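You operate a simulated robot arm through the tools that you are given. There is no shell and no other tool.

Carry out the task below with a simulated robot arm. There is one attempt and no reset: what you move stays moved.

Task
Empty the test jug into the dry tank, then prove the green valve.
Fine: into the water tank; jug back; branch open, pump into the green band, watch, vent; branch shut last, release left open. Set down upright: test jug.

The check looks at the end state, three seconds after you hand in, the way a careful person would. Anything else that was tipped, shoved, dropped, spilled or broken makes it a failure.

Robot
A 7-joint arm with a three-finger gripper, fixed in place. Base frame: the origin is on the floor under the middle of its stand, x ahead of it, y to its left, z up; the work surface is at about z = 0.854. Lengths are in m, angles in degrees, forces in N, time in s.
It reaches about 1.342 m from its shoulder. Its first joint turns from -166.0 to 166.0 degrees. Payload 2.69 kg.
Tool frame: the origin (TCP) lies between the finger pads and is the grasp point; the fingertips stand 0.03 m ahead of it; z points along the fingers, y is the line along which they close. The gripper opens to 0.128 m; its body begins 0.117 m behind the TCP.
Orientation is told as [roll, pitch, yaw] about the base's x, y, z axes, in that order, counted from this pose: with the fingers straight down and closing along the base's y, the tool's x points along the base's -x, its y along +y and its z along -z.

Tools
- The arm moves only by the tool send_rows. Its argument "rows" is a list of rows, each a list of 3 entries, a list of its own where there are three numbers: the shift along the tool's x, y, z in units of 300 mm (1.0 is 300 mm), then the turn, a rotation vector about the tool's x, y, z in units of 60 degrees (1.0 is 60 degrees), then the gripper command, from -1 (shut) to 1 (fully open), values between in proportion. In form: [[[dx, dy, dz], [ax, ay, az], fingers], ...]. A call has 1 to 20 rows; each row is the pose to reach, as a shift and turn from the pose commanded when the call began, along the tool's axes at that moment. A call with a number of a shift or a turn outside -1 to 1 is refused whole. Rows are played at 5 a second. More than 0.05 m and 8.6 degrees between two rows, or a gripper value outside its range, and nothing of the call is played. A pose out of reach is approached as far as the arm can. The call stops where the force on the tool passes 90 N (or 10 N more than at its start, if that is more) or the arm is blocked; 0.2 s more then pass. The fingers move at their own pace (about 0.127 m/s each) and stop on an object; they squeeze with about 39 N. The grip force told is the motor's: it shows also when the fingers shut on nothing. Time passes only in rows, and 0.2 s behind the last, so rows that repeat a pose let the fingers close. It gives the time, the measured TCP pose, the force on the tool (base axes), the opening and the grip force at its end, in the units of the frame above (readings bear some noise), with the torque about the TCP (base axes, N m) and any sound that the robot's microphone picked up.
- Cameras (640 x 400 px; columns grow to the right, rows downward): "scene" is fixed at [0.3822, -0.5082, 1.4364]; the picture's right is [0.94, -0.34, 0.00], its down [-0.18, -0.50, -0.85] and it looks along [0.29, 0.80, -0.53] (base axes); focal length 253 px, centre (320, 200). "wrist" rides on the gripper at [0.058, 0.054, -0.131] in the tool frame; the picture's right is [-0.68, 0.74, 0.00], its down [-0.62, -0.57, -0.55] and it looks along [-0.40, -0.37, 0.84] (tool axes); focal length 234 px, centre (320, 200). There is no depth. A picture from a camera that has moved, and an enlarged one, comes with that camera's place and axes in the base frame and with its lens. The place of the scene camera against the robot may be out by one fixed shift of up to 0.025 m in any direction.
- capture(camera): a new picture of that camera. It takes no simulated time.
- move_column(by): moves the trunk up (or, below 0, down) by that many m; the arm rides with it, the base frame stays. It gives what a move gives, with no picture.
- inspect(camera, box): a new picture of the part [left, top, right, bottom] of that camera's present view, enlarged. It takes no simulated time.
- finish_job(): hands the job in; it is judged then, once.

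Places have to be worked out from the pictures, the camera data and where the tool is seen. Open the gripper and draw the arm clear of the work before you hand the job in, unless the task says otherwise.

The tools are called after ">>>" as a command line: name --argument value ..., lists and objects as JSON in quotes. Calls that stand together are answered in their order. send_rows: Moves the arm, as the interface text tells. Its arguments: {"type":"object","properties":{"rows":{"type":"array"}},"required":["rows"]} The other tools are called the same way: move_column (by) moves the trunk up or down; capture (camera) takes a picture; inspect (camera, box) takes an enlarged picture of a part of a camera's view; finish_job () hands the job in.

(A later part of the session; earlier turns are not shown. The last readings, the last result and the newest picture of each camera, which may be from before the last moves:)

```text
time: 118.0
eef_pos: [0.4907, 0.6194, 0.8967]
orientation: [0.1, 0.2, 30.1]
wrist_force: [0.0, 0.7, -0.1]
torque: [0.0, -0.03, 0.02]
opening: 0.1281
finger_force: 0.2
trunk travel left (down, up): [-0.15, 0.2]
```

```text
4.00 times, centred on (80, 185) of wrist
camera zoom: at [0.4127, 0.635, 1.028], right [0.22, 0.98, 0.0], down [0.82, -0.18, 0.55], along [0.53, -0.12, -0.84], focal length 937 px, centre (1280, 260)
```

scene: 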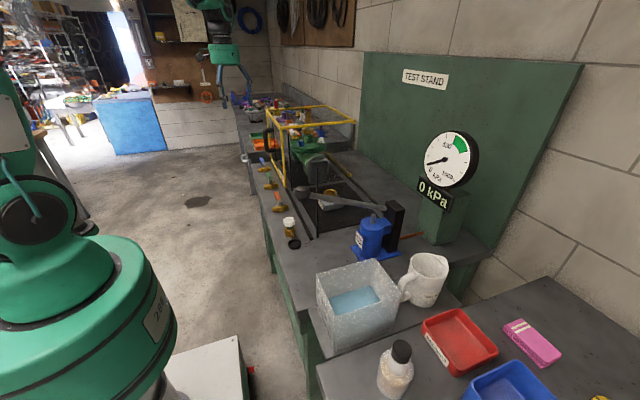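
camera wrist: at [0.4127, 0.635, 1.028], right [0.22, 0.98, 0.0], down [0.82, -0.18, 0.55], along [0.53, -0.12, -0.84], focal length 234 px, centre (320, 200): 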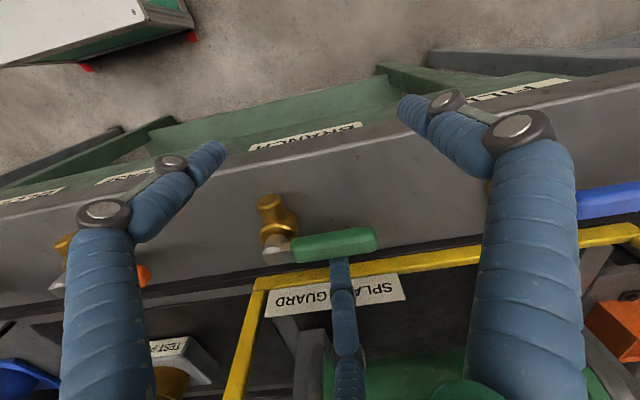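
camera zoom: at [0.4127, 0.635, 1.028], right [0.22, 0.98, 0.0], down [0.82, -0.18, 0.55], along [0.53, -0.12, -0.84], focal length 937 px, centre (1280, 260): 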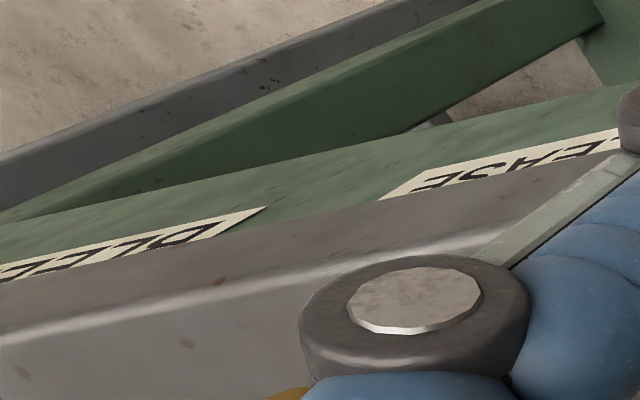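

The labels read FILL (blue), BRANCH (green), RELEASE, BLEED along the bench edge. To be sure which label belongs to which fitting, I back out and look at the whole front edge from the −x side before turning anything.

>>> send_rows --rows '[[[0, 0, -0.1], [0, 0, 0], 1], [[0, 0, -0.22], [0, 0, 0], 1], [[0, 0, -0.34], [0, 0, 0], 1], [[0.08, 0.04, -0.4], [0, 0, 0], 1], [[0.2, 0.1, -0.4], [0, 0, 0], 1], [[0.32, 0.16, -0.4], [0, 0, 0], 1], [[0.44, 0.2, -0.4], [0, 0, 0], 1], [[0.56, 0.22, -0.4], [0, 0, 0], 1]]'

>>> capture --camera "wrist"

```text
time: 119.8
eef_pos: [0.315, 0.5901, 1.0142]
orientation: [0.0, 0.1, 30.0]
wrist_force: [-1.0, 0.7, 0.1]
torque: [-0.01, 0.01, -0.03]
opening: 0.1281
finger_force: 0.0
trunk travel left (down, up): [-0.15, 0.2]
```

```text
taken
camera wrist: at [0.2382, 0.607, 1.1462], right [0.22, 0.98, 0.0], down [0.82, -0.18, 0.55], along [0.53, -0.12, -0.84], focal length 234 px, centre (320, 200)
```

wrist: 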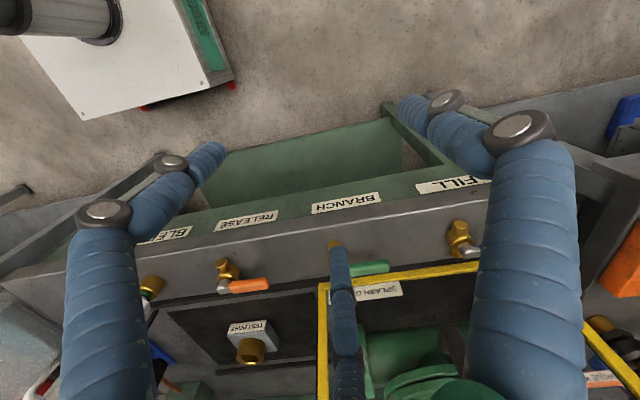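

The edge labels line up one-to-one: FILL–blue, BRANCH–green, RELEASE–orange, BLEED–white knob. So I open green (BRANCH), and orange (RELEASE) is the vent. I go back to hook the green lever near its end.

>>> send_rows --rows '[[[-0.11, -0.035, 0], [0, 0, 0], 1], [[-0.22, -0.07, 0], [0, 0, 0], 1], [[-0.33, -0.104, 0], [0, 0, 0], 1], [[-0.44, -0.139, 0], [0, 0, 0], 1], [[-0.554, -0.1737, 0], [0, 0, 0], 1], [[-0.554, -0.1737, 0.1], [0, 0, 0], 1], [[-0.554, -0.1737, 0.2], [0, 0, 0], 1]]'

>>> inspect --camera "wrist" --box '[240, 120, 432, 300]'

```text
time: 121.4
eef_pos: [0.4787, 0.6316, 0.9554]
orientation: [0.1, 0.1, 30.1]
wrist_force: [-0.2, 0.0, 0.1]
torque: [-0.02, -0.01, 0.01]
opening: 0.128
finger_force: 0.1
trunk travel left (down, up): [-0.15, 0.2]
```

```text
2.22 times, centred on (336, 210) of wrist
camera zoom: at [0.4015, 0.6475, 1.0866], right [0.22, 0.98, 0.0], down [0.82, -0.18, 0.55], along [0.53, -0.12, -0.84], focal length 520 px, centre (284, 178)
```

zoom: 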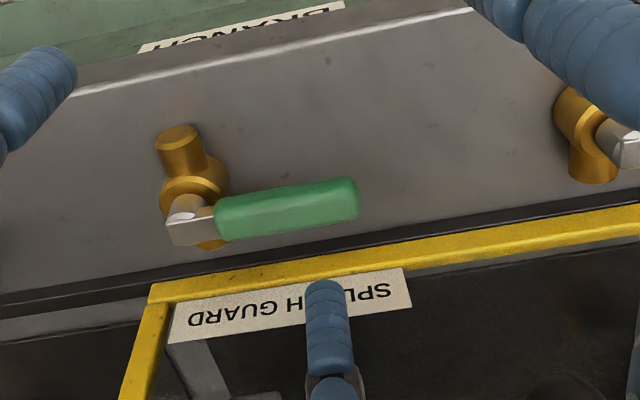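

>>> send_rows --rows '[[[-0.03, -0.021, 0.03], [0, 0, 0], 1], [[-0.03, -0.021, 0.08], [0, 0, 0], 1], [[-0.03, -0.021, 0.13], [0, 0, 0], 1], [[-0.03, -0.021, 0.17], [0, 0, 0], 1], [[-0.03, -0.021, 0.196], [0, 0, 0], 1], [[-0.03, -0.021, 0.196], [0, 0, 0], 1]]'

>>> inspect --camera "wrist" --box '[240, 140, 432, 300]'

```text
time: 122.8
eef_pos: [0.4905, 0.6277, 0.8968]
orientation: [0.1, 0.1, 30.0]
wrist_force: [-0.3, -0.9, 0.7]
torque: [0.01, -0.01, -0.02]
opening: 0.1279
finger_force: 0.0
trunk travel left (down, up): [-0.15, 0.2]
```

```text
2.50 times, centred on (336, 220) of wrist
camera zoom: at [0.4136, 0.6445, 1.0286], right [0.22, 0.98, 0.0], down [0.82, -0.18, 0.55], along [0.53, -0.12, -0.84], focal length 585 px, centre (280, 150)
```

zoom: 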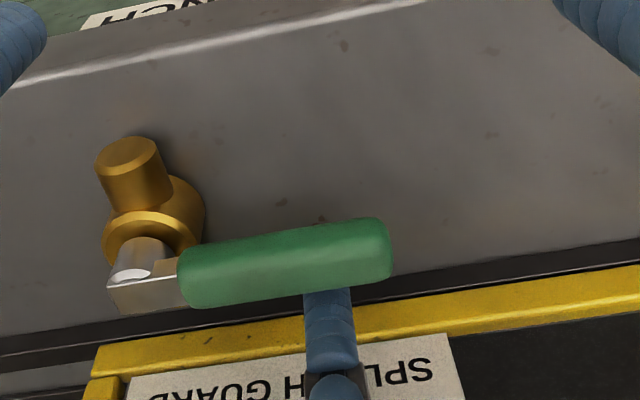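

The finger is against the back of the grip. I pull the first 30° of the arc toward −x and check that the lever follows.

>>> send_rows --rows '[[[0.0132, 0.0038, 0], [0, 0, 0], 1], [[0.0315, 0.022, 0], [0, 0, 0], 1], [[0.0498, 0.0403, 0], [0, 0, 0], 1], [[0.0722, 0.0533, 0], [0, 0, 0], 1], [[0.0946, 0.0662, 0], [0, 0, 0], 1]]'

>>> inspect --camera "wrist" --box '[200, 110, 440, 300]'

```text
time: 124.0
eef_pos: [0.4564, 0.6319, 0.8986]
orientation: [0.0, 0.1, 30.1]
wrist_force: [0.0, 0.0, 0.1]
torque: [-0.03, 0.01, 0.0]
opening: 0.1279
finger_force: 0.1
trunk travel left (down, up): [-0.15, 0.2]
```

```text
2.11 times, centred on (320, 205) of wrist
camera zoom: at [0.3796, 0.6481, 1.0299], right [0.22, 0.98, 0.0], down [0.82, -0.18, 0.55], along [0.53, -0.12, -0.84], focal length 493 px, centre (320, 190)
```

zoom: 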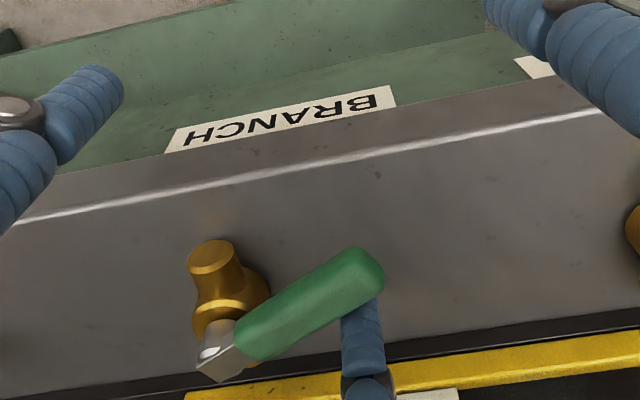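

The lever follows with no force. I pull on through the arc to the open position.

>>> send_rows --rows '[[[0.025, 0.007, 0], [0, 0, 0], 1], [[0.05, 0.0134, 0], [0, 0, 0], 1], [[0.0762, 0.0135, 0], [0, 0, 0], 1], [[0.1023, 0.0128, 0], [0, 0, 0], 1], [[0.1274, 0.0065, 0], [0, 0, 0], 1], [[0.1524, -0.0006, 0], [0, 0, 0], 1], [[0.1741, -0.013, 0], [0, 0, 0], 1], [[0.1957, -0.0257, 0], [0, 0, 0], 1], [[0.2092, -0.0371, 0], [0, 0, 0], 1]]'

>>> capture --camera "wrist"

>>> inspect --camera "wrist" --box '[200, 110, 440, 300]'

```text
time: 126.0
eef_pos: [0.4082, 0.5889, 0.8986]
orientation: [0.0, 0.1, 30.0]
wrist_force: [0.4, 0.3, -0.6]
torque: [-0.03, 0.0, 0.0]
opening: 0.1278
finger_force: 0.0
trunk travel left (down, up): [-0.15, 0.2]
```

```text
taken
camera wrist: at [0.3303, 0.6057, 1.0306], right [0.22, 0.98, 0.0], down [0.82, -0.18, 0.55], along [0.53, -0.12, -0.84], focal length 234 px, centre (320, 200)
```

wrist: 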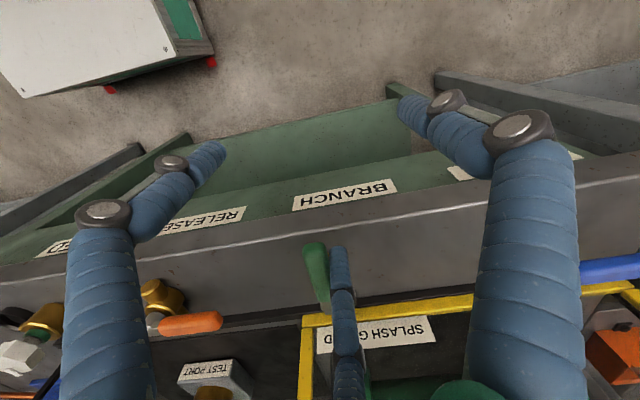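

```text
2.11 times, centred on (320, 205) of wrist
camera zoom: at [0.3303, 0.6057, 1.0306], right [0.22, 0.98, 0.0], down [0.82, -0.18, 0.55], along [0.53, -0.12, -0.84], focal length 493 px, centre (320, 190)
```

zoom: 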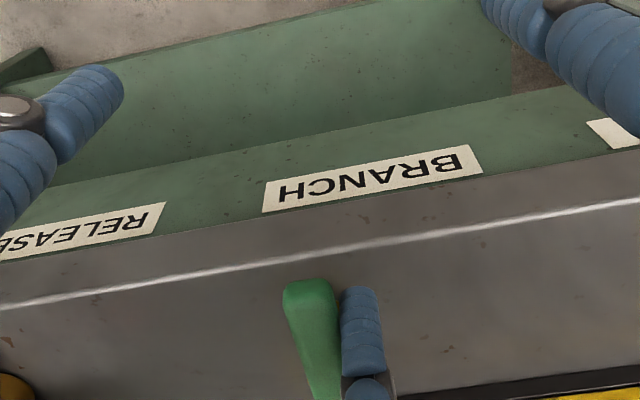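

The lever now points toward −x, along its pipe. I nudge a few millimetres more to feel for the end stop.

>>> send_rows --rows '[[[0.0035, -0.006, 0], [0, 0, 0], 1], [[0.007, -0.012, 0], [0, 0, 0], 1], [[0.007, -0.012, 0], [0, 0, 0], 1]]'

>>> inspect --camera "wrist" --box '[240, 180, 400, 300]'

>>> inspect --camera "scene" --box '[230, 130, 326, 230]'

```text
time: 126.8
eef_pos: [0.4087, 0.5876, 0.8992]
orientation: [0.1, 0.0, 30.1]
wrist_force: [-2.5, 18.8, 0.1]
torque: [0.07, -0.18, 1.32]
opening: 0.1266
finger_force: 0.0
trunk travel left (down, up): [-0.15, 0.2]
```

```text
3.33 times, centred on (320, 240) of wrist
camera zoom: at [0.331, 0.6033, 1.0307], right [0.22, 0.98, 0.0], down [0.82, -0.18, 0.55], along [0.54, -0.12, -0.84], focal length 781 px, centre (320, 67)
```

zoom: 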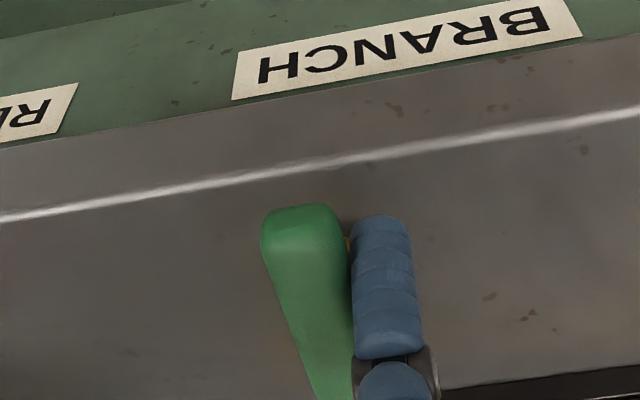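

```text
4.00 times, centred on (278, 180) of scene
camera zoom: at [0.3822, -0.5082, 1.4364], right [0.94, -0.34, 0.0], down [-0.18, -0.5, -0.85], along [0.29, 0.8, -0.53], focal length 1012 px, centre (488, 280)
```

zoom: 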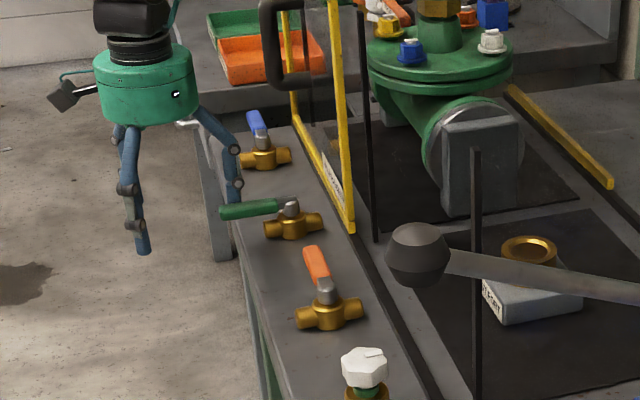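

The stop is felt (19 N) and the green lever lies along its pipe: BRANCH is open. I back the finger off and rise.

>>> send_rows --rows '[[[-0.015, 0.026, 0], [0, 0, 0], 1], [[-0.025, 0.043, 0], [0, 0, 0], 1], [[-0.025, 0.043, -0.1], [0, 0, 0], 1], [[-0.025, 0.043, -0.22], [0, 0, 0], 1], [[-0.025, 0.043, -0.35], [0, 0, 0], 1], [[-0.025, 0.043, -0.5], [0, 0, 0], 1], [[-0.025, 0.043, -0.65], [0, 0, 0], 1], [[-0.025, 0.043, -0.8], [0, 0, 0], 1], [[-0.025, 0.043, -0.95], [0, 0, 0], 1]]'

>>> capture --camera "scene"

>>> capture --camera "wrist"

```text
time: 128.8
eef_pos: [0.409, 0.6019, 1.1809]
orientation: [0.0, 0.0, 30.0]
wrist_force: [1.0, 0.2, -0.8]
torque: [-0.02, 0.01, -0.01]
opening: 0.1277
finger_force: 0.0
trunk travel left (down, up): [-0.15, 0.2]
```

```text
taken
```

scene: 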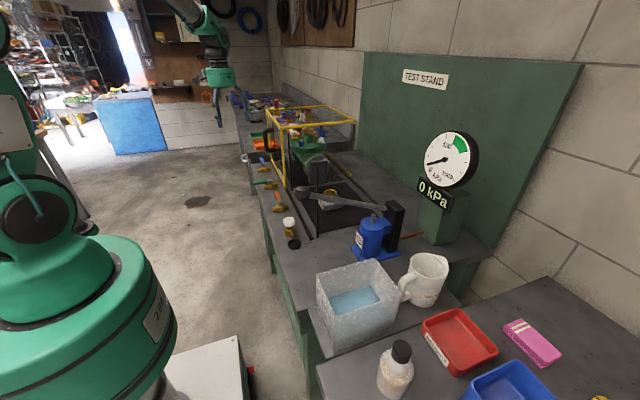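

```text
taken
camera wrist: at [0.332, 0.6179, 1.3134], right [0.22, 0.98, 0.0], down [0.82, -0.18, 0.55], along [0.53, -0.12, -0.84], focal length 234 px, centre (320, 200)
```

wrist: 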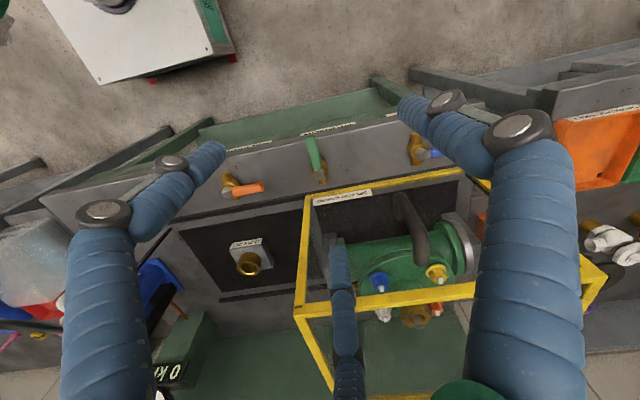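

With BRANCH open I go to the pump: up and across to above the lever knob near (0.54, 0.02), turning the hand to yaw −30° so the fingers straddle the shaft.

>>> send_rows --rows '[[[0, 0, -0.15], [0, 0, 0], 1], [[0.03, -0.094, -0.3], [0, 0, 0.05], 1], [[0.075, -0.235, -0.333], [0, 0, 0.12], 1], [[0.12, -0.376, -0.333], [0, 0, 0.2], 1], [[0.165, -0.517, -0.333], [0, 0, 0.28], 1], [[0.21, -0.658, -0.333], [0, 0, 0.36], 1], [[0.255, -0.799, -0.333], [0, 0, 0.44], 1], [[0.3025, -0.9435, -0.333], [0, 0, 0.5], 1]]'

```text
refused: row 2 steps farther than a row can; nothing moved
```

A step was slightly too long; I re-plan with smaller steps.

>>> send_rows --rows '[[[0, 0, -0.14], [0, 0, 0], 1], [[0.015, -0.045, -0.26], [0, 0, 0.03], 1], [[0.045, -0.14, -0.333], [0, 0, 0.08], 1], [[0.09, -0.28, -0.333], [0, 0, 0.16], 1], [[0.135, -0.42, -0.333], [0, 0, 0.24], 1], [[0.18, -0.56, -0.333], [0, 0, 0.32], 1], [[0.225, -0.7, -0.333], [0, 0, 0.4], 1], [[0.265, -0.825, -0.333], [0, 0, 0.46], 1], [[0.3025, -0.9435, -0.333], [0, 0, 0.5], 1]]'

```text
time: 130.8
eef_pos: [0.4734, 0.3119, 1.2842]
orientation: [0.0, 0.1, -0.1]
wrist_force: [-0.1, -0.2, 0.2]
torque: [0.0, 0.0, 0.04]
opening: 0.128
finger_force: 0.1
trunk travel left (down, up): [-0.15, 0.2]
```

>>> send_rows --rows '[[[-0.03, -0.14, 0], [0, 0, 0.07], 1], [[-0.06, -0.28, 0], [0, 0, 0.14], 1], [[-0.095, -0.42, 0], [0, 0, 0.22], 1], [[-0.125, -0.56, 0], [0, 0, 0.3], 1], [[-0.16, -0.7, 0], [0, 0, 0.37], 1], [[-0.19, -0.84, 0], [0, 0, 0.44], 1], [[-0.222, -0.97, 0], [0, 0, 0.5], 1]]'

>>> capture --camera "wrist"

>>> capture --camera "scene"

```text
time: 132.4
eef_pos: [0.5336, 0.0205, 1.2852]
orientation: [-0.2, 0.0, -29.9]
wrist_force: [-0.2, -0.3, 0.3]
torque: [-0.01, -0.06, -0.02]
opening: 0.1281
finger_force: 0.0
trunk travel left (down, up): [-0.15, 0.2]
```

```text
taken
camera wrist: at [0.5103, 0.0956, 1.4163], right [0.95, 0.3, 0.0], down [0.25, -0.8, 0.55], along [0.16, -0.52, -0.84], focal length 234 px, centre (320, 200)
```

wrist: 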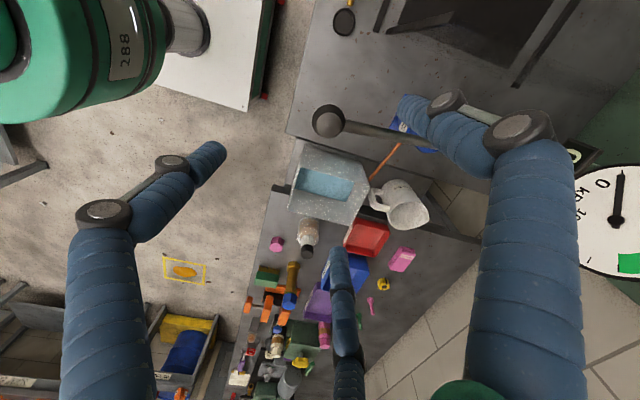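

```text
taken
```

scene: 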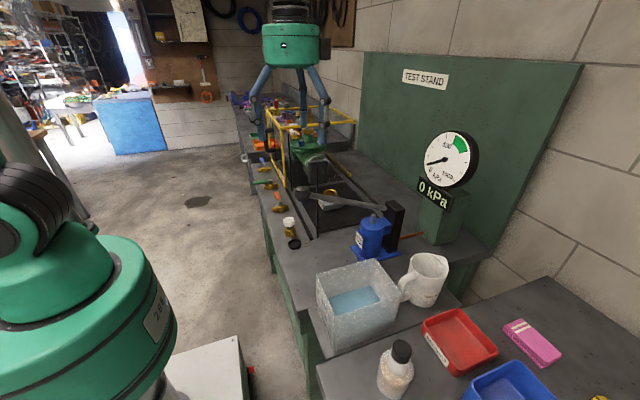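

The knob reads at (0.543, 0.025, 1.12). I lower over it with a slight lean so the hand can follow the lever's arc.

>>> send_rows --rows '[[[-0.005, 0.005, 0.08], [0.02, 0.035, 0], 0.6], [[-0.01, 0.01, 0.17], [0.04, 0.07, 0], 0.4], [[-0.015, 0.015, 0.26], [0.06, 0.104, 0], 0.3], [[-0.02, 0.0213, 0.34], [0.08, 0.139, 0], 0.3], [[-0.02, 0.0213, 0.4], [0.1, 0.1732, 0], 0.3], [[-0.02, 0.0213, 0.4], [0.1, 0.1732, 0], 0.3]]'

>>> capture --camera "wrist"

>>> inspect --camera "scene" --box '[240, 80, 400, 260]'

```text
time: 133.8
eef_pos: [0.5483, 0.0222, 1.1631]
orientation: [-6.2, 10.6, -30.5]
wrist_force: [0.3, 0.3, -0.6]
torque: [0.0, 0.06, 0.0]
opening: 0.0829
finger_force: 0.0
trunk travel left (down, up): [-0.15, 0.2]
```

```text
taken
camera wrist: at [0.5522, 0.0975, 1.2964], right [0.93, 0.3, -0.2], down [0.36, -0.8, 0.48], along [-0.01, -0.52, -0.85], focal length 234 px, centre (320, 200)
```

wrist: 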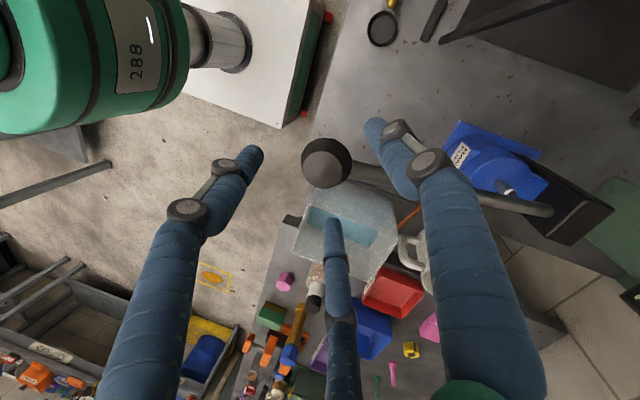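

```text
2.22 times, centred on (320, 170) of scene
camera zoom: at [0.3822, -0.5082, 1.4364], right [0.94, -0.34, 0.0], down [-0.18, -0.5, -0.85], along [0.29, 0.8, -0.53], focal length 562 px, centre (320, 267)
```

zoom: 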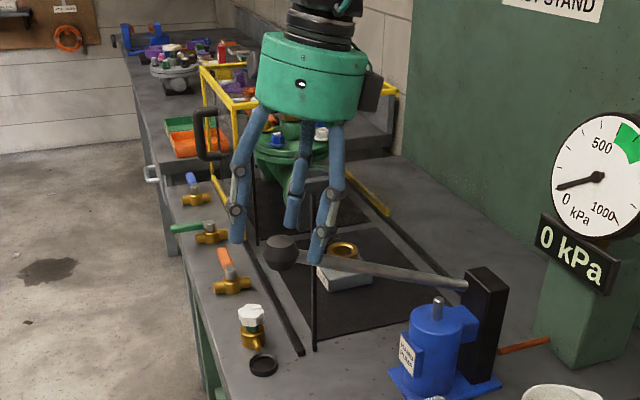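

The knob sits between the three fingers. I lower the TCP onto its centre and close.

>>> send_rows --rows '[[[-0.003, 0.003, 0.05], [0, 0, 0], 0.3], [[-0.007, 0.007, 0.1], [0, 0, 0], 0.3], [[-0.01, 0.01, 0.1437], [0, 0, 0], 0.3], [[-0.01, 0.01, 0.1437], [0, 0, 0], 0.3]]'

>>> capture --camera "wrist"

>>> inspect --camera "scene" --box '[240, 80, 400, 260]'

```text
time: 134.8
eef_pos: [0.5432, 0.0232, 1.12]
orientation: [-6.1, 10.5, -30.5]
wrist_force: [0.8, 0.5, 0.1]
torque: [0.02, -0.01, -0.02]
opening: 0.0833
finger_force: 0.2
trunk travel left (down, up): [-0.15, 0.2]
```

```text
taken
camera wrist: at [0.546, 0.0976, 1.2538], right [0.93, 0.3, -0.2], down [0.36, -0.8, 0.48], along [-0.01, -0.52, -0.85], focal length 234 px, centre (320, 200)
```

wrist: 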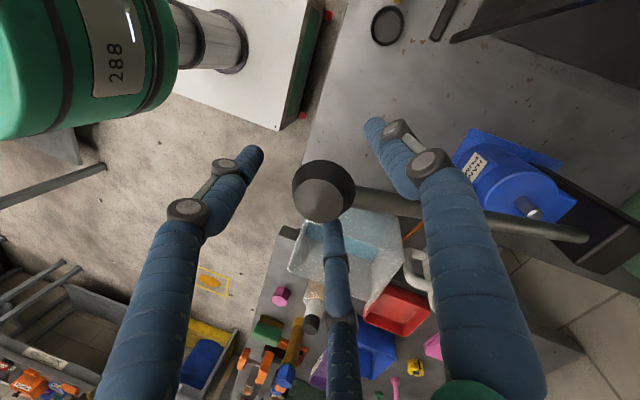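

```text
2.22 times, centred on (320, 170) of scene
camera zoom: at [0.3822, -0.5082, 1.4364], right [0.94, -0.34, 0.0], down [-0.18, -0.5, -0.85], along [0.29, 0.8, -0.53], focal length 562 px, centre (320, 267)
```

zoom: 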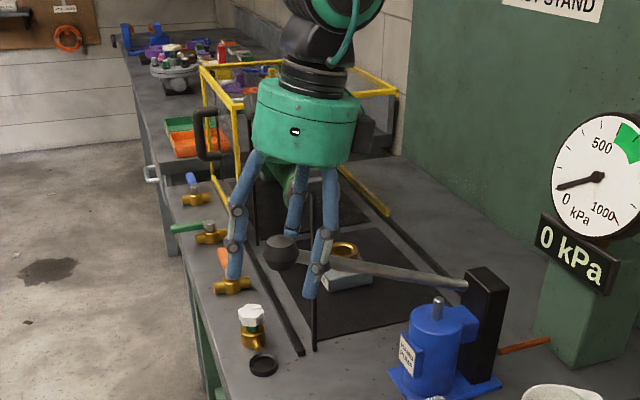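

Centred on the knob. I close on it.

>>> send_rows --rows '[[[0, 0, 0], [0, 0, 0], 0], [[0, 0, 0], [0, 0, 0], -0.2], [[0, 0, 0], [0, 0, 0], -0.35], [[0, 0, 0], [0, 0, 0], -0.6], [[0, 0, 0], [0, 0, 0], -1], [[0, 0, 0], [0, 0, 0], -1]]'

>>> capture --camera "wrist"

>>> inspect --camera "scene" --box '[240, 80, 400, 260]'

```text
time: 136.2
eef_pos: [0.5426, 0.0238, 1.1207]
orientation: [-6.1, 10.4, -30.4]
wrist_force: [11.1, 28.7, -4.9]
torque: [0.06, -0.08, -0.03]
opening: 0.0395
finger_force: 45.6
trunk travel left (down, up): [-0.15, 0.2]
```

```text
taken
camera wrist: at [0.5471, 0.0998, 1.2536], right [0.93, 0.3, -0.2], down [0.36, -0.8, 0.48], along [-0.01, -0.52, -0.85], focal length 234 px, centre (320, 200)
```

wrist: 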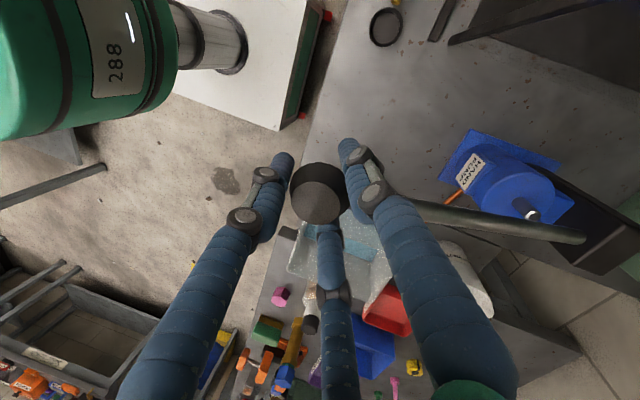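

```text
2.22 times, centred on (320, 170) of scene
camera zoom: at [0.3822, -0.5082, 1.4364], right [0.94, -0.34, 0.0], down [-0.18, -0.5, -0.85], along [0.29, 0.8, -0.53], focal length 562 px, centre (320, 267)
```

zoom: 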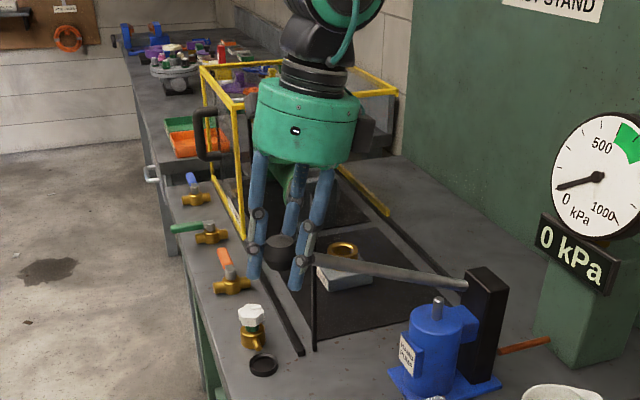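

Gripped (0.0395), with some sideways load; I ease the hand 3 mm toward +y and start the downstroke along the lever's arc for 10°, watching force and gauge.

>>> send_rows --rows '[[[0.002, 0.0103, 0], [0, 0, 0], -1], [[0.006, 0.0083, 0.04], [-0.0208, -0.0361, 0], -1], [[0.01, 0.0056, 0.0797], [-0.0417, -0.0722, 0], -1], [[0.0112, 0.0046, 0.12], [-0.0625, -0.1083, 0], -1], [[0.0123, 0.0043, 0.16], [-0.0833, -0.1443, 0], -1], [[0.0123, 0.0043, 0.16], [-0.0833, -0.1443, 0], -1]]'

>>> inspect --camera "scene" --box '[240, 80, 480, 260]'

```text
time: 137.6
eef_pos: [0.5285, 0.0241, 1.075]
orientation: [-1.0, 1.9, -29.9]
wrist_force: [-9.9, -14.0, 2.6]
torque: [-0.06, 0.26, 0.01]
opening: 0.0397
finger_force: 44.8
trunk travel left (down, up): [-0.15, 0.2]
```

```text
2.22 times, centred on (360, 170) of scene
camera zoom: at [0.3822, -0.5082, 1.4364], right [0.94, -0.34, 0.0], down [-0.18, -0.5, -0.85], along [0.29, 0.8, -0.53], focal length 562 px, centre (231, 267)
```

zoom: 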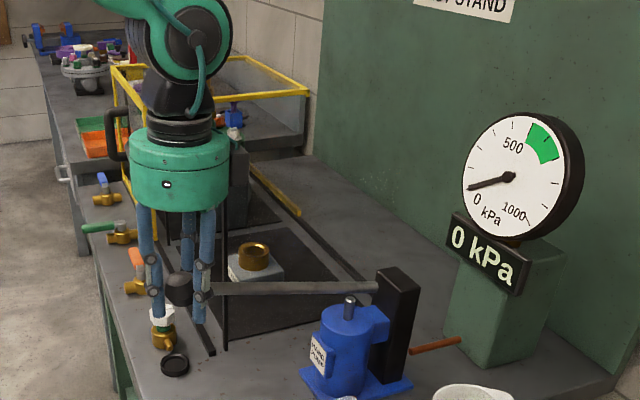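

The lever moves freely so far, 0 kPa. I continue down another 10°, trimming the sideways offset.

>>> send_rows --rows '[[[0.005, -0.005, 0.04], [-0.0208, -0.0361, 0], -1], [[0.01, -0.0097, 0.0797], [-0.0417, -0.0722, 0], -1], [[0.0112, -0.0104, 0.12], [-0.0625, -0.1083, 0], -1], [[0.0123, -0.011, 0.16], [-0.0833, -0.1443, 0], -1], [[0.0123, -0.011, 0.16], [-0.0833, -0.1443, 0], -1]]'

>>> inspect --camera "scene" --box '[240, 80, 480, 260]'

```text
time: 138.8
eef_pos: [0.524, 0.0249, 1.0249]
orientation: [3.9, -6.9, -30.2]
wrist_force: [-17.7, 24.5, 2.9]
torque: [0.05, 0.11, -0.07]
opening: 0.0398
finger_force: 45.4
trunk travel left (down, up): [-0.15, 0.2]
```

```text
2.22 times, centred on (360, 170) of scene
camera zoom: at [0.3822, -0.5082, 1.4364], right [0.94, -0.34, 0.0], down [-0.18, -0.5, -0.85], along [0.29, 0.8, -0.53], focal length 562 px, centre (231, 267)
```

zoom: 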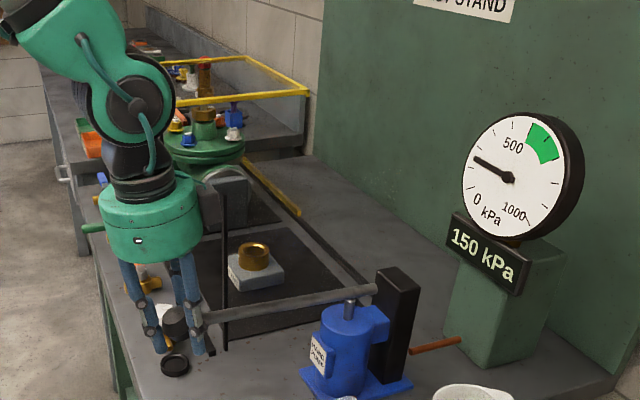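

One downstroke gave 150 kPa, so about four strokes bring it to the middle of the 500–700 green band. I raise the lever back along the same arc.

>>> send_rows --rows '[[[-0.004, 0.004, -0.039], [0.0208, 0.0361, 0], -1], [[-0.0103, 0.0087, -0.0783], [0.0417, 0.0722, 0], -1], [[-0.02, 0.0145, -0.117], [0.0625, 0.1083, 0], -1], [[-0.0307, 0.0203, -0.155], [0.0833, 0.1443, 0], -1], [[-0.0435, 0.028, -0.193], [0.1042, 0.1804, 0], -1], [[-0.0567, 0.0353, -0.2297], [0.125, 0.2165, 0], -1], [[-0.072, 0.0443, -0.266], [0.1458, 0.2526, 0], -1], [[-0.0877, 0.0533, -0.3017], [0.1667, 0.2887, 0], -1], [[-0.0877, 0.0533, -0.3017], [0.1667, 0.2887, 0], -1]]'

>>> inspect --camera "scene" --box '[240, 80, 480, 260]'

```text
time: 140.8
eef_pos: [0.5435, 0.0243, 1.1209]
orientation: [-6.1, 10.4, -30.5]
wrist_force: [-4.3, -6.6, -2.0]
torque: [-0.02, -0.19, 0.06]
opening: 0.0397
finger_force: 45.1
trunk travel left (down, up): [-0.15, 0.2]
```

```text
2.22 times, centred on (360, 170) of scene
camera zoom: at [0.3822, -0.5082, 1.4364], right [0.94, -0.34, 0.0], down [-0.18, -0.5, -0.85], along [0.29, 0.8, -0.53], focal length 562 px, centre (231, 267)
```

zoom: 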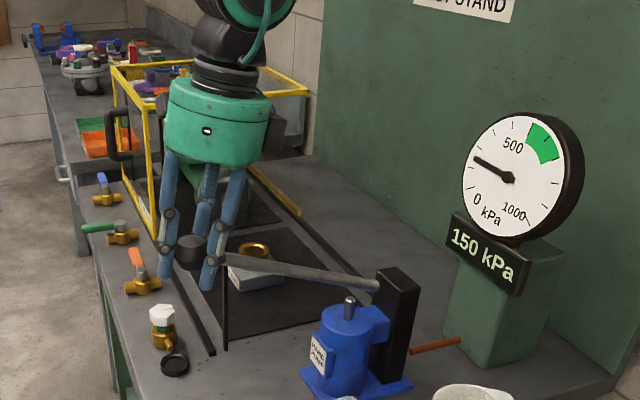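

Pressure holds at 150 kPa on the upstroke. Second full stroke, down then up, reading the gauge in between.

>>> send_rows --rows '[[[0.005, -0.0025, 0.04], [-0.0208, -0.0361, 0], -1], [[0.0093, -0.005, 0.08], [-0.0417, -0.0722, 0], -1], [[0.0113, -0.006, 0.12], [-0.0625, -0.1083, 0], -1], [[0.0128, -0.0065, 0.1605], [-0.0833, -0.1443, 0], -1], [[0.012, -0.0057, 0.2], [-0.1042, -0.1804, 0], -1], [[0.0108, -0.0048, 0.241], [-0.125, -0.2165, 0], -1], [[0.007, -0.002, 0.28], [-0.1458, -0.2526, 0], -1], [[0.002, 0.001, 0.32], [-0.1667, -0.2887, 0], -1], [[0.002, 0.001, 0.32], [-0.1667, -0.2887, 0], -1]]'

>>> inspect --camera "scene" --box '[240, 80, 480, 260]'

```text
time: 142.8
eef_pos: [0.5235, 0.0245, 1.0244]
orientation: [4.2, -6.9, -30.4]
wrist_force: [12.5, -41.4, 1.4]
torque: [0.09, 0.06, -0.18]
opening: 0.04
finger_force: 44.4
trunk travel left (down, up): [-0.15, 0.2]
```

```text
2.22 times, centred on (360, 170) of scene
camera zoom: at [0.3822, -0.5082, 1.4364], right [0.94, -0.34, 0.0], down [-0.18, -0.5, -0.85], along [0.29, 0.8, -0.53], focal length 562 px, centre (231, 267)
```

zoom: 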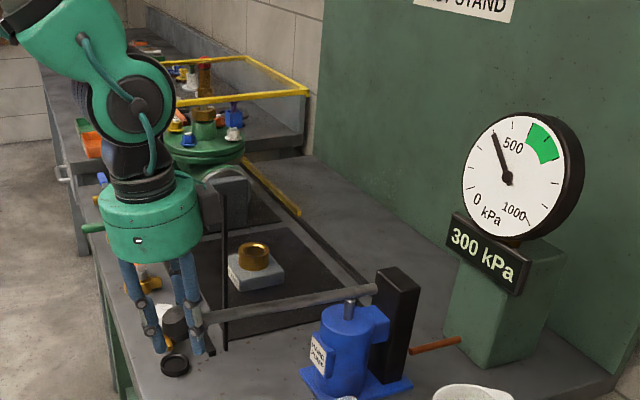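

300 kPa. I raise the lever again, trimming 1 mm toward −y to unload the sideways force.

>>> send_rows --rows '[[[-0.0017, -0.0029, 0], [0, 0, 0], -1], [[-0.009, 0.0016, -0.039], [0.0208, 0.0361, 0], -1], [[-0.0172, 0.0061, -0.0783], [0.0417, 0.0722, 0], -1], [[-0.028, 0.012, -0.117], [0.0625, 0.1083, 0], -1], [[-0.0392, 0.0175, -0.1548], [0.0833, 0.1443, 0], -1], [[-0.052, 0.025, -0.193], [0.1042, 0.1804, 0], -1], [[-0.066, 0.0331, -0.2293], [0.125, 0.2165, 0], -1], [[-0.082, 0.042, -0.266], [0.1458, 0.2526, 0], -1], [[-0.0987, 0.0511, -0.3008], [0.1667, 0.2887, 0], -1], [[-0.0987, 0.0511, -0.3008], [0.1667, 0.2887, 0], -1]]'

>>> inspect --camera "scene" --box '[240, 80, 480, 260]'

```text
time: 145.0
eef_pos: [0.544, 0.0251, 1.1205]
orientation: [-6.3, 10.7, -30.5]
wrist_force: [20.3, -1.6, -8.3]
torque: [0.05, -0.18, 0.13]
opening: 0.0394
finger_force: 45.2
trunk travel left (down, up): [-0.15, 0.2]
```

```text
2.22 times, centred on (360, 170) of scene
camera zoom: at [0.3822, -0.5082, 1.4364], right [0.94, -0.34, 0.0], down [-0.18, -0.5, -0.85], along [0.29, 0.8, -0.53], focal length 562 px, centre (231, 267)
```

zoom: 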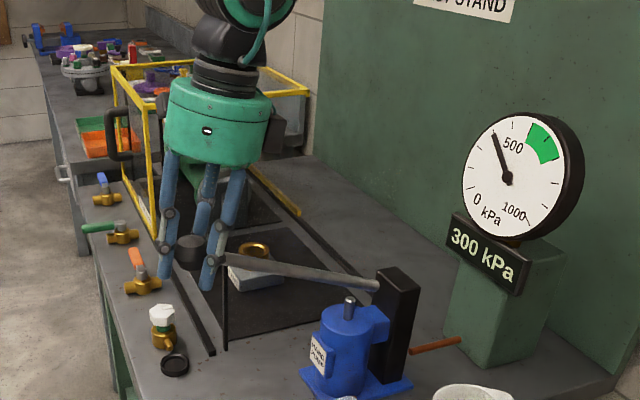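

Holding 300 kPa. Third downstroke.

>>> send_rows --rows '[[[0.005, -0.0025, 0.04], [-0.0208, -0.0361, 0], -1], [[0.0093, -0.005, 0.08], [-0.0417, -0.0722, 0], -1], [[0.0113, -0.006, 0.12], [-0.0625, -0.1083, 0], -1], [[0.0128, -0.0065, 0.1605], [-0.0833, -0.1443, 0], -1], [[0.012, -0.0057, 0.2], [-0.1042, -0.1804, 0], -1], [[0.0108, -0.0048, 0.241], [-0.125, -0.2165, 0], -1], [[0.007, -0.002, 0.28], [-0.1458, -0.2526, 0], -1], [[0.002, 0.001, 0.32], [-0.1667, -0.2887, 0], -1], [[0.002, 0.001, 0.32], [-0.1667, -0.2887, 0], -1]]'

>>> inspect --camera "scene" --box '[240, 80, 480, 260]'

```text
time: 147.0
eef_pos: [0.524, 0.0237, 1.0241]
orientation: [4.1, -6.8, -30.1]
wrist_force: [11.9, 5.1, 1.2]
torque: [-0.05, 0.19, -0.01]
opening: 0.0399
finger_force: 45.0
trunk travel left (down, up): [-0.15, 0.2]
```

```text
2.22 times, centred on (360, 170) of scene
camera zoom: at [0.3822, -0.5082, 1.4364], right [0.94, -0.34, 0.0], down [-0.18, -0.5, -0.85], along [0.29, 0.8, -0.53], focal length 562 px, centre (231, 267)
```

zoom: 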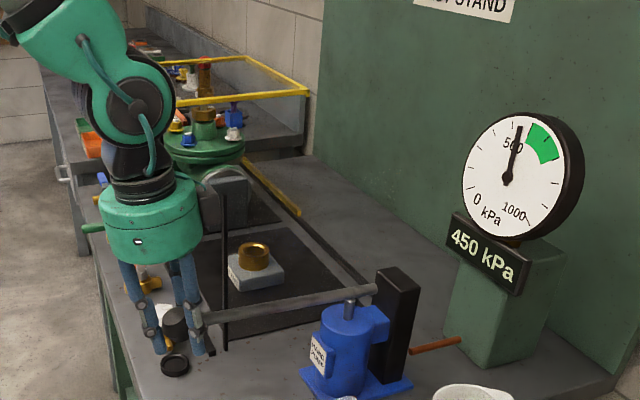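

450 kPa, all forces small. Up, then the fourth downstroke which should reach about 600 kPa.

>>> send_rows --rows '[[[-0.0077, 0.0045, -0.039], [0.0208, 0.0361, 0], -1], [[-0.0155, 0.009, -0.0783], [0.0417, 0.0722, 0], -1], [[-0.026, 0.0147, -0.117], [0.0625, 0.1083, 0], -1], [[-0.0375, 0.0204, -0.1548], [0.0833, 0.1443, 0], -1], [[-0.05, 0.028, -0.193], [0.1042, 0.1804, 0], -1], [[-0.0643, 0.036, -0.2293], [0.125, 0.2165, 0], -1], [[-0.08, 0.045, -0.266], [0.1458, 0.2526, 0], -1], [[-0.097, 0.054, -0.3008], [0.1667, 0.2887, 0], -1], [[-0.097, 0.054, -0.3008], [0.1667, 0.2887, 0], -1]]'

>>> send_rows --rows '[[[0.005, -0.0025, 0.04], [-0.0208, -0.0361, 0], -1], [[0.0093, -0.005, 0.08], [-0.0417, -0.0722, 0], -1], [[0.0113, -0.006, 0.12], [-0.0625, -0.1083, 0], -1], [[0.0128, -0.0065, 0.1605], [-0.0833, -0.1443, 0], -1], [[0.012, -0.0057, 0.2], [-0.1042, -0.1804, 0], -1], [[0.0108, -0.0048, 0.241], [-0.125, -0.2165, 0], -1], [[0.007, -0.002, 0.28], [-0.1458, -0.2526, 0], -1], [[0.002, 0.001, 0.32], [-0.1667, -0.2887, 0], -1], [[0.002, 0.001, 0.32], [-0.1667, -0.2887, 0], -1]]'

>>> inspect --camera "scene" --box '[240, 80, 480, 260]'

```text
time: 149.0
eef_pos: [0.5424, 0.0249, 1.1192]
orientation: [-6.1, 10.6, -30.5]
wrist_force: [16.5, -10.0, -5.8]
torque: [0.01, -0.06, 0.08]
opening: 0.0396
finger_force: 44.9
trunk travel left (down, up): [-0.15, 0.2]
```

```text
time: 151.0
eef_pos: [0.5232, 0.0257, 1.0243]
orientation: [4.0, -6.9, -30.2]
wrist_force: [14.5, -19.3, 0.8]
torque: [0.07, 0.05, -0.16]
opening: 0.0398
finger_force: 44.9
trunk travel left (down, up): [-0.15, 0.2]
```

```text
2.22 times, centred on (360, 170) of scene
camera zoom: at [0.3822, -0.5082, 1.4364], right [0.94, -0.34, 0.0], down [-0.18, -0.5, -0.85], along [0.29, 0.8, -0.53], focal length 562 px, centre (231, 267)
```

zoom: 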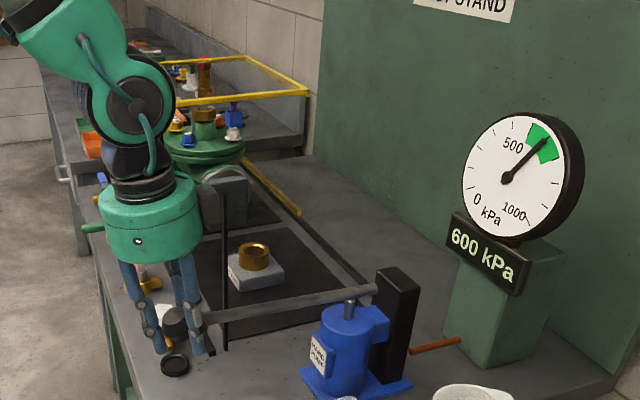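

600 kPa, mid green band. I raise the lever to its rest position and then hold still to watch the gauge.

>>> send_rows --rows '[[[-0.0077, 0.0045, -0.039], [0.0208, 0.0361, 0], -1], [[-0.0155, 0.009, -0.0783], [0.0417, 0.0722, 0], -1], [[-0.026, 0.0147, -0.117], [0.0625, 0.1083, 0], -1], [[-0.0375, 0.0204, -0.1548], [0.0833, 0.1443, 0], -1], [[-0.05, 0.028, -0.193], [0.1042, 0.1804, 0], -1], [[-0.0643, 0.036, -0.2293], [0.125, 0.2165, 0], -1], [[-0.08, 0.045, -0.266], [0.1458, 0.2526, 0], -1], [[-0.097, 0.054, -0.3008], [0.1667, 0.2887, 0], -1], [[-0.097, 0.054, -0.3008], [0.1667, 0.2887, 0], -1]]'

>>> inspect --camera "scene" --box '[240, 80, 480, 260]'

```text
time: 153.0
eef_pos: [0.545, 0.025, 1.1195]
orientation: [-6.2, 10.6, -30.5]
wrist_force: [10.9, -24.5, -7.9]
torque: [-0.02, 0.18, -0.06]
opening: 0.0398
finger_force: 45.2
trunk travel left (down, up): [-0.15, 0.2]
```

```text
2.22 times, centred on (360, 170) of scene
camera zoom: at [0.3822, -0.5082, 1.4364], right [0.94, -0.34, 0.0], down [-0.18, -0.5, -0.85], along [0.29, 0.8, -0.53], focal length 562 px, centre (231, 267)
```

zoom: 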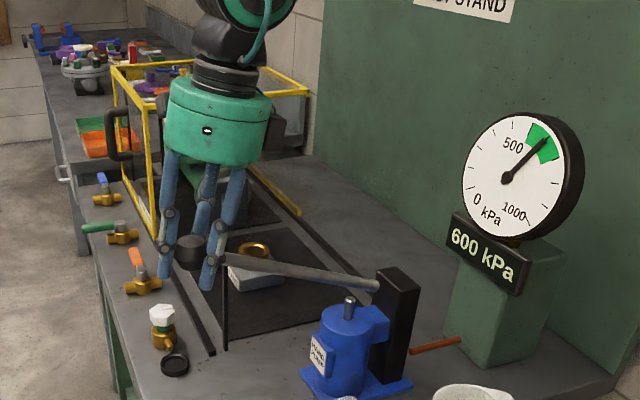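

Pressure stays at 600 kPa with the lever up. I open the fingers from the knob and hold still for a few seconds of watching.

>>> send_rows --rows '[[[0, -0.004, 0], [0, 0, 0], -0.3], [[0, -0.004, 0], [0, 0, 0], 0], [[0, -0.004, 0], [0, 0, 0], 0.3], [[0, -0.004, 0], [0, 0, 0], 0.3], [[0, -0.004, 0], [0, 0, 0], 0.3], [[0, -0.004, 0], [0, 0, 0], 0.3], [[0, -0.004, 0], [0, 0, 0], 0.3], [[0, -0.004, 0], [0, 0, 0], 0.3], [[0, -0.004, 0], [0, 0, 0], 0.3], [[0, -0.004, 0], [0, 0, 0], 0.3], [[0, -0.004, 0], [0, 0, 0], 0.3], [[0, -0.004, 0], [0, 0, 0], 0.3], [[0, -0.004, 0], [0, 0, 0], 0.3], [[0, -0.004, 0], [0, 0, 0], 0.3], [[0, -0.004, 0], [0, 0, 0], 0.3], [[0, -0.004, 0], [0, 0, 0], 0.3], [[0, -0.004, 0], [0, 0, 0], 0.3], [[0, -0.004, 0], [0, 0, 0], 0.3], [[0, -0.004, 0], [0, 0, 0], 0.3], [[0, -0.004, 0], [0, 0, 0], 0.3]]'

>>> inspect --camera "scene" --box '[240, 80, 480, 260]'

>>> capture --camera "wrist"

```text
time: 157.2
eef_pos: [0.5421, 0.0253, 1.1199]
orientation: [-6.1, 10.4, -30.4]
wrist_force: [0.0, 0.0, -0.2]
torque: [0.03, 0.03, 0.04]
opening: 0.0832
finger_force: 0.0
trunk travel left (down, up): [-0.15, 0.2]
```

```text
2.22 times, centred on (360, 170) of scene
camera zoom: at [0.3822, -0.5082, 1.4364], right [0.94, -0.34, 0.0], down [-0.18, -0.5, -0.85], along [0.29, 0.8, -0.53], focal length 562 px, centre (231, 267)
```

zoom: 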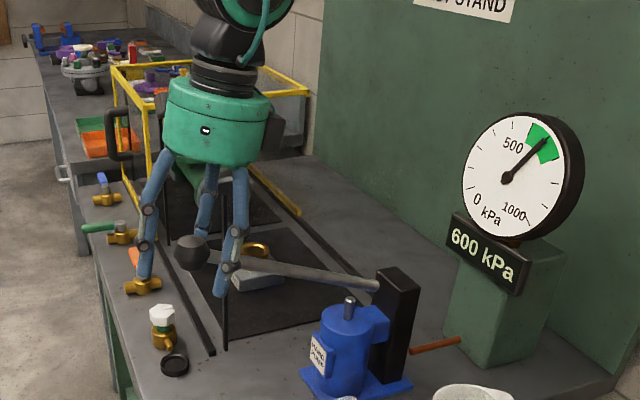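

```text
taken
camera wrist: at [0.546, 0.1, 1.2543], right [0.93, 0.3, -0.2], down [0.36, -0.8, 0.48], along [-0.01, -0.52, -0.85], focal length 234 px, centre (320, 200)
```

wrist: 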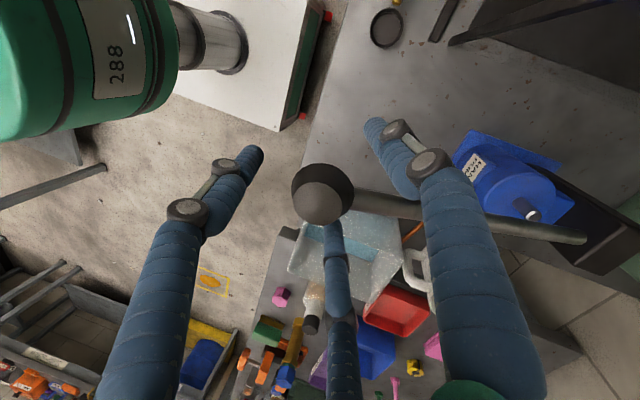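

Steady at 600 kPa. I withdraw upward, straighten the hand, and keep watching the gauge.

>>> send_rows --rows '[[[0, 0, -0.06], [0, 0, 0], 0.4], [[0, 0, -0.14], [0, 0, 0], 0.5], [[0, 0, -0.24], [0, 0, 0], 0.6], [[0, 0, -0.34], [-0.03, -0.05, 0], 0.7], [[0, 0, -0.44], [-0.06, -0.1, 0], 0.8], [[0, 0, -0.54], [-0.08, -0.14, 0], 0.9], [[0, 0, -0.6], [-0.1, -0.1732, 0], 1], [[0, 0, -0.6], [-0.1, -0.1732, 0], 1], [[0, 0, -0.6], [-0.1, -0.1732, 0], 1], [[0, 0, -0.6], [-0.1, -0.1732, 0], 1], [[0, 0, -0.6], [-0.1, -0.1732, 0], 1], [[0, 0, -0.6], [-0.1, -0.1732, 0], 1], [[0, 0, -0.6], [-0.1, -0.1732, 0], 1], [[0, 0, -0.6], [-0.1, -0.1732, 0], 1], [[0, 0, -0.6], [-0.1, -0.1732, 0], 1], [[0, 0, -0.6], [-0.1, -0.1732, 0], 1], [[0, 0, -0.6], [-0.1, -0.1732, 0], 1]]'

>>> capture --camera "scene"

>>> inspect --camera "scene" --box '[400, 120, 496, 220]'

```text
time: 160.8
eef_pos: [0.5815, 0.0251, 1.2943]
orientation: [-0.2, 0.0, -30.1]
wrist_force: [-0.6, 0.4, 0.6]
torque: [0.02, -0.02, 0.03]
opening: 0.1281
finger_force: 0.0
trunk travel left (down, up): [-0.15, 0.2]
```

```text
taken
```

scene: 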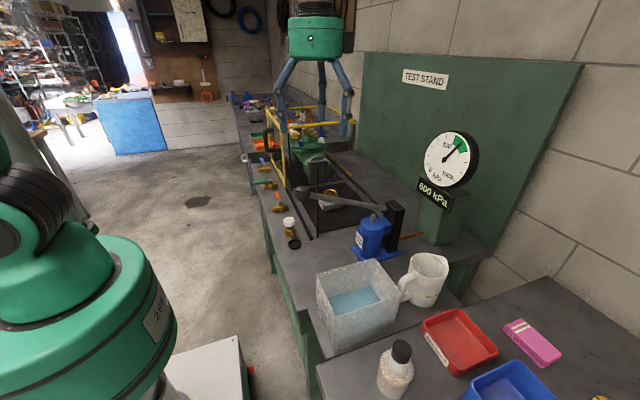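

```text
4.00 times, centred on (448, 170) of scene
camera zoom: at [0.3822, -0.5082, 1.4364], right [0.94, -0.34, 0.0], down [-0.18, -0.5, -0.85], along [0.29, 0.8, -0.53], focal length 1012 px, centre (-192, 320)
```

zoom: 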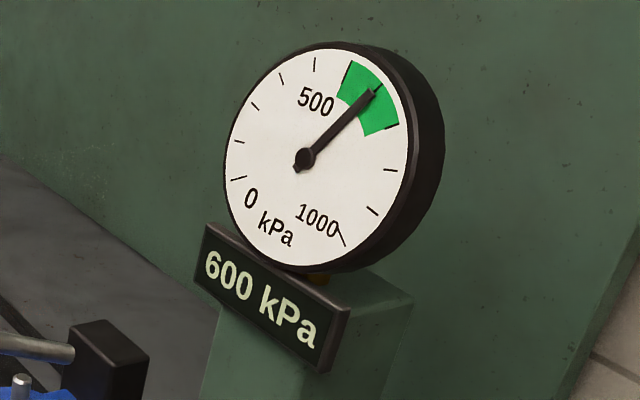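

Still exactly 600 kPa after ten seconds. I travel to the orange RELEASE lever (stem ≈ (0.541, 0.372)), turning to yaw +30°, and keep an eye on the gauge.

>>> send_rows --rows '[[[0.08, 0.086, 0], [0, 0, -0.085], 1], [[0.16, 0.172, 0], [0, 0, -0.17], 1], [[0.24, 0.259, 0], [0, 0, -0.255], 1], [[0.32, 0.345, 0], [0, 0, -0.34], 1], [[0.4, 0.431, 0], [0, 0, -0.42], 1], [[0.467, 0.506, 0], [0, 0, -0.5], 1]]'

>>> capture --camera "wrist"

```text
time: 162.2
eef_pos: [0.5329, 0.226, 1.2993]
orientation: [-0.1, 0.1, 0.1]
wrist_force: [-0.3, 0.4, -0.4]
torque: [0.03, 0.03, 0.02]
opening: 0.1277
finger_force: 0.0
trunk travel left (down, up): [-0.15, 0.2]
```

```text
taken
camera wrist: at [0.474, 0.2787, 1.4299], right [0.68, 0.74, 0.0], down [0.62, -0.56, 0.55], along [0.4, -0.37, -0.84], focal length 234 px, centre (320, 200)
```

wrist: 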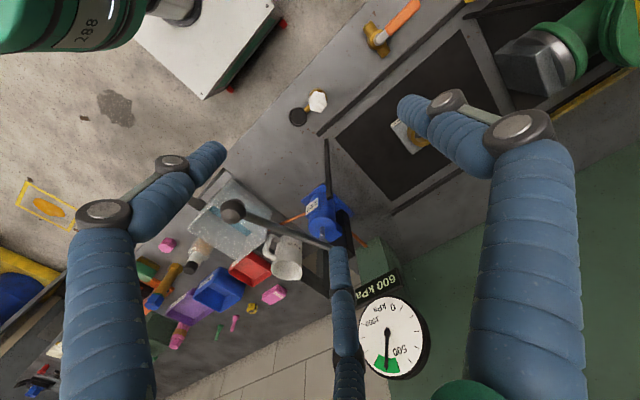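

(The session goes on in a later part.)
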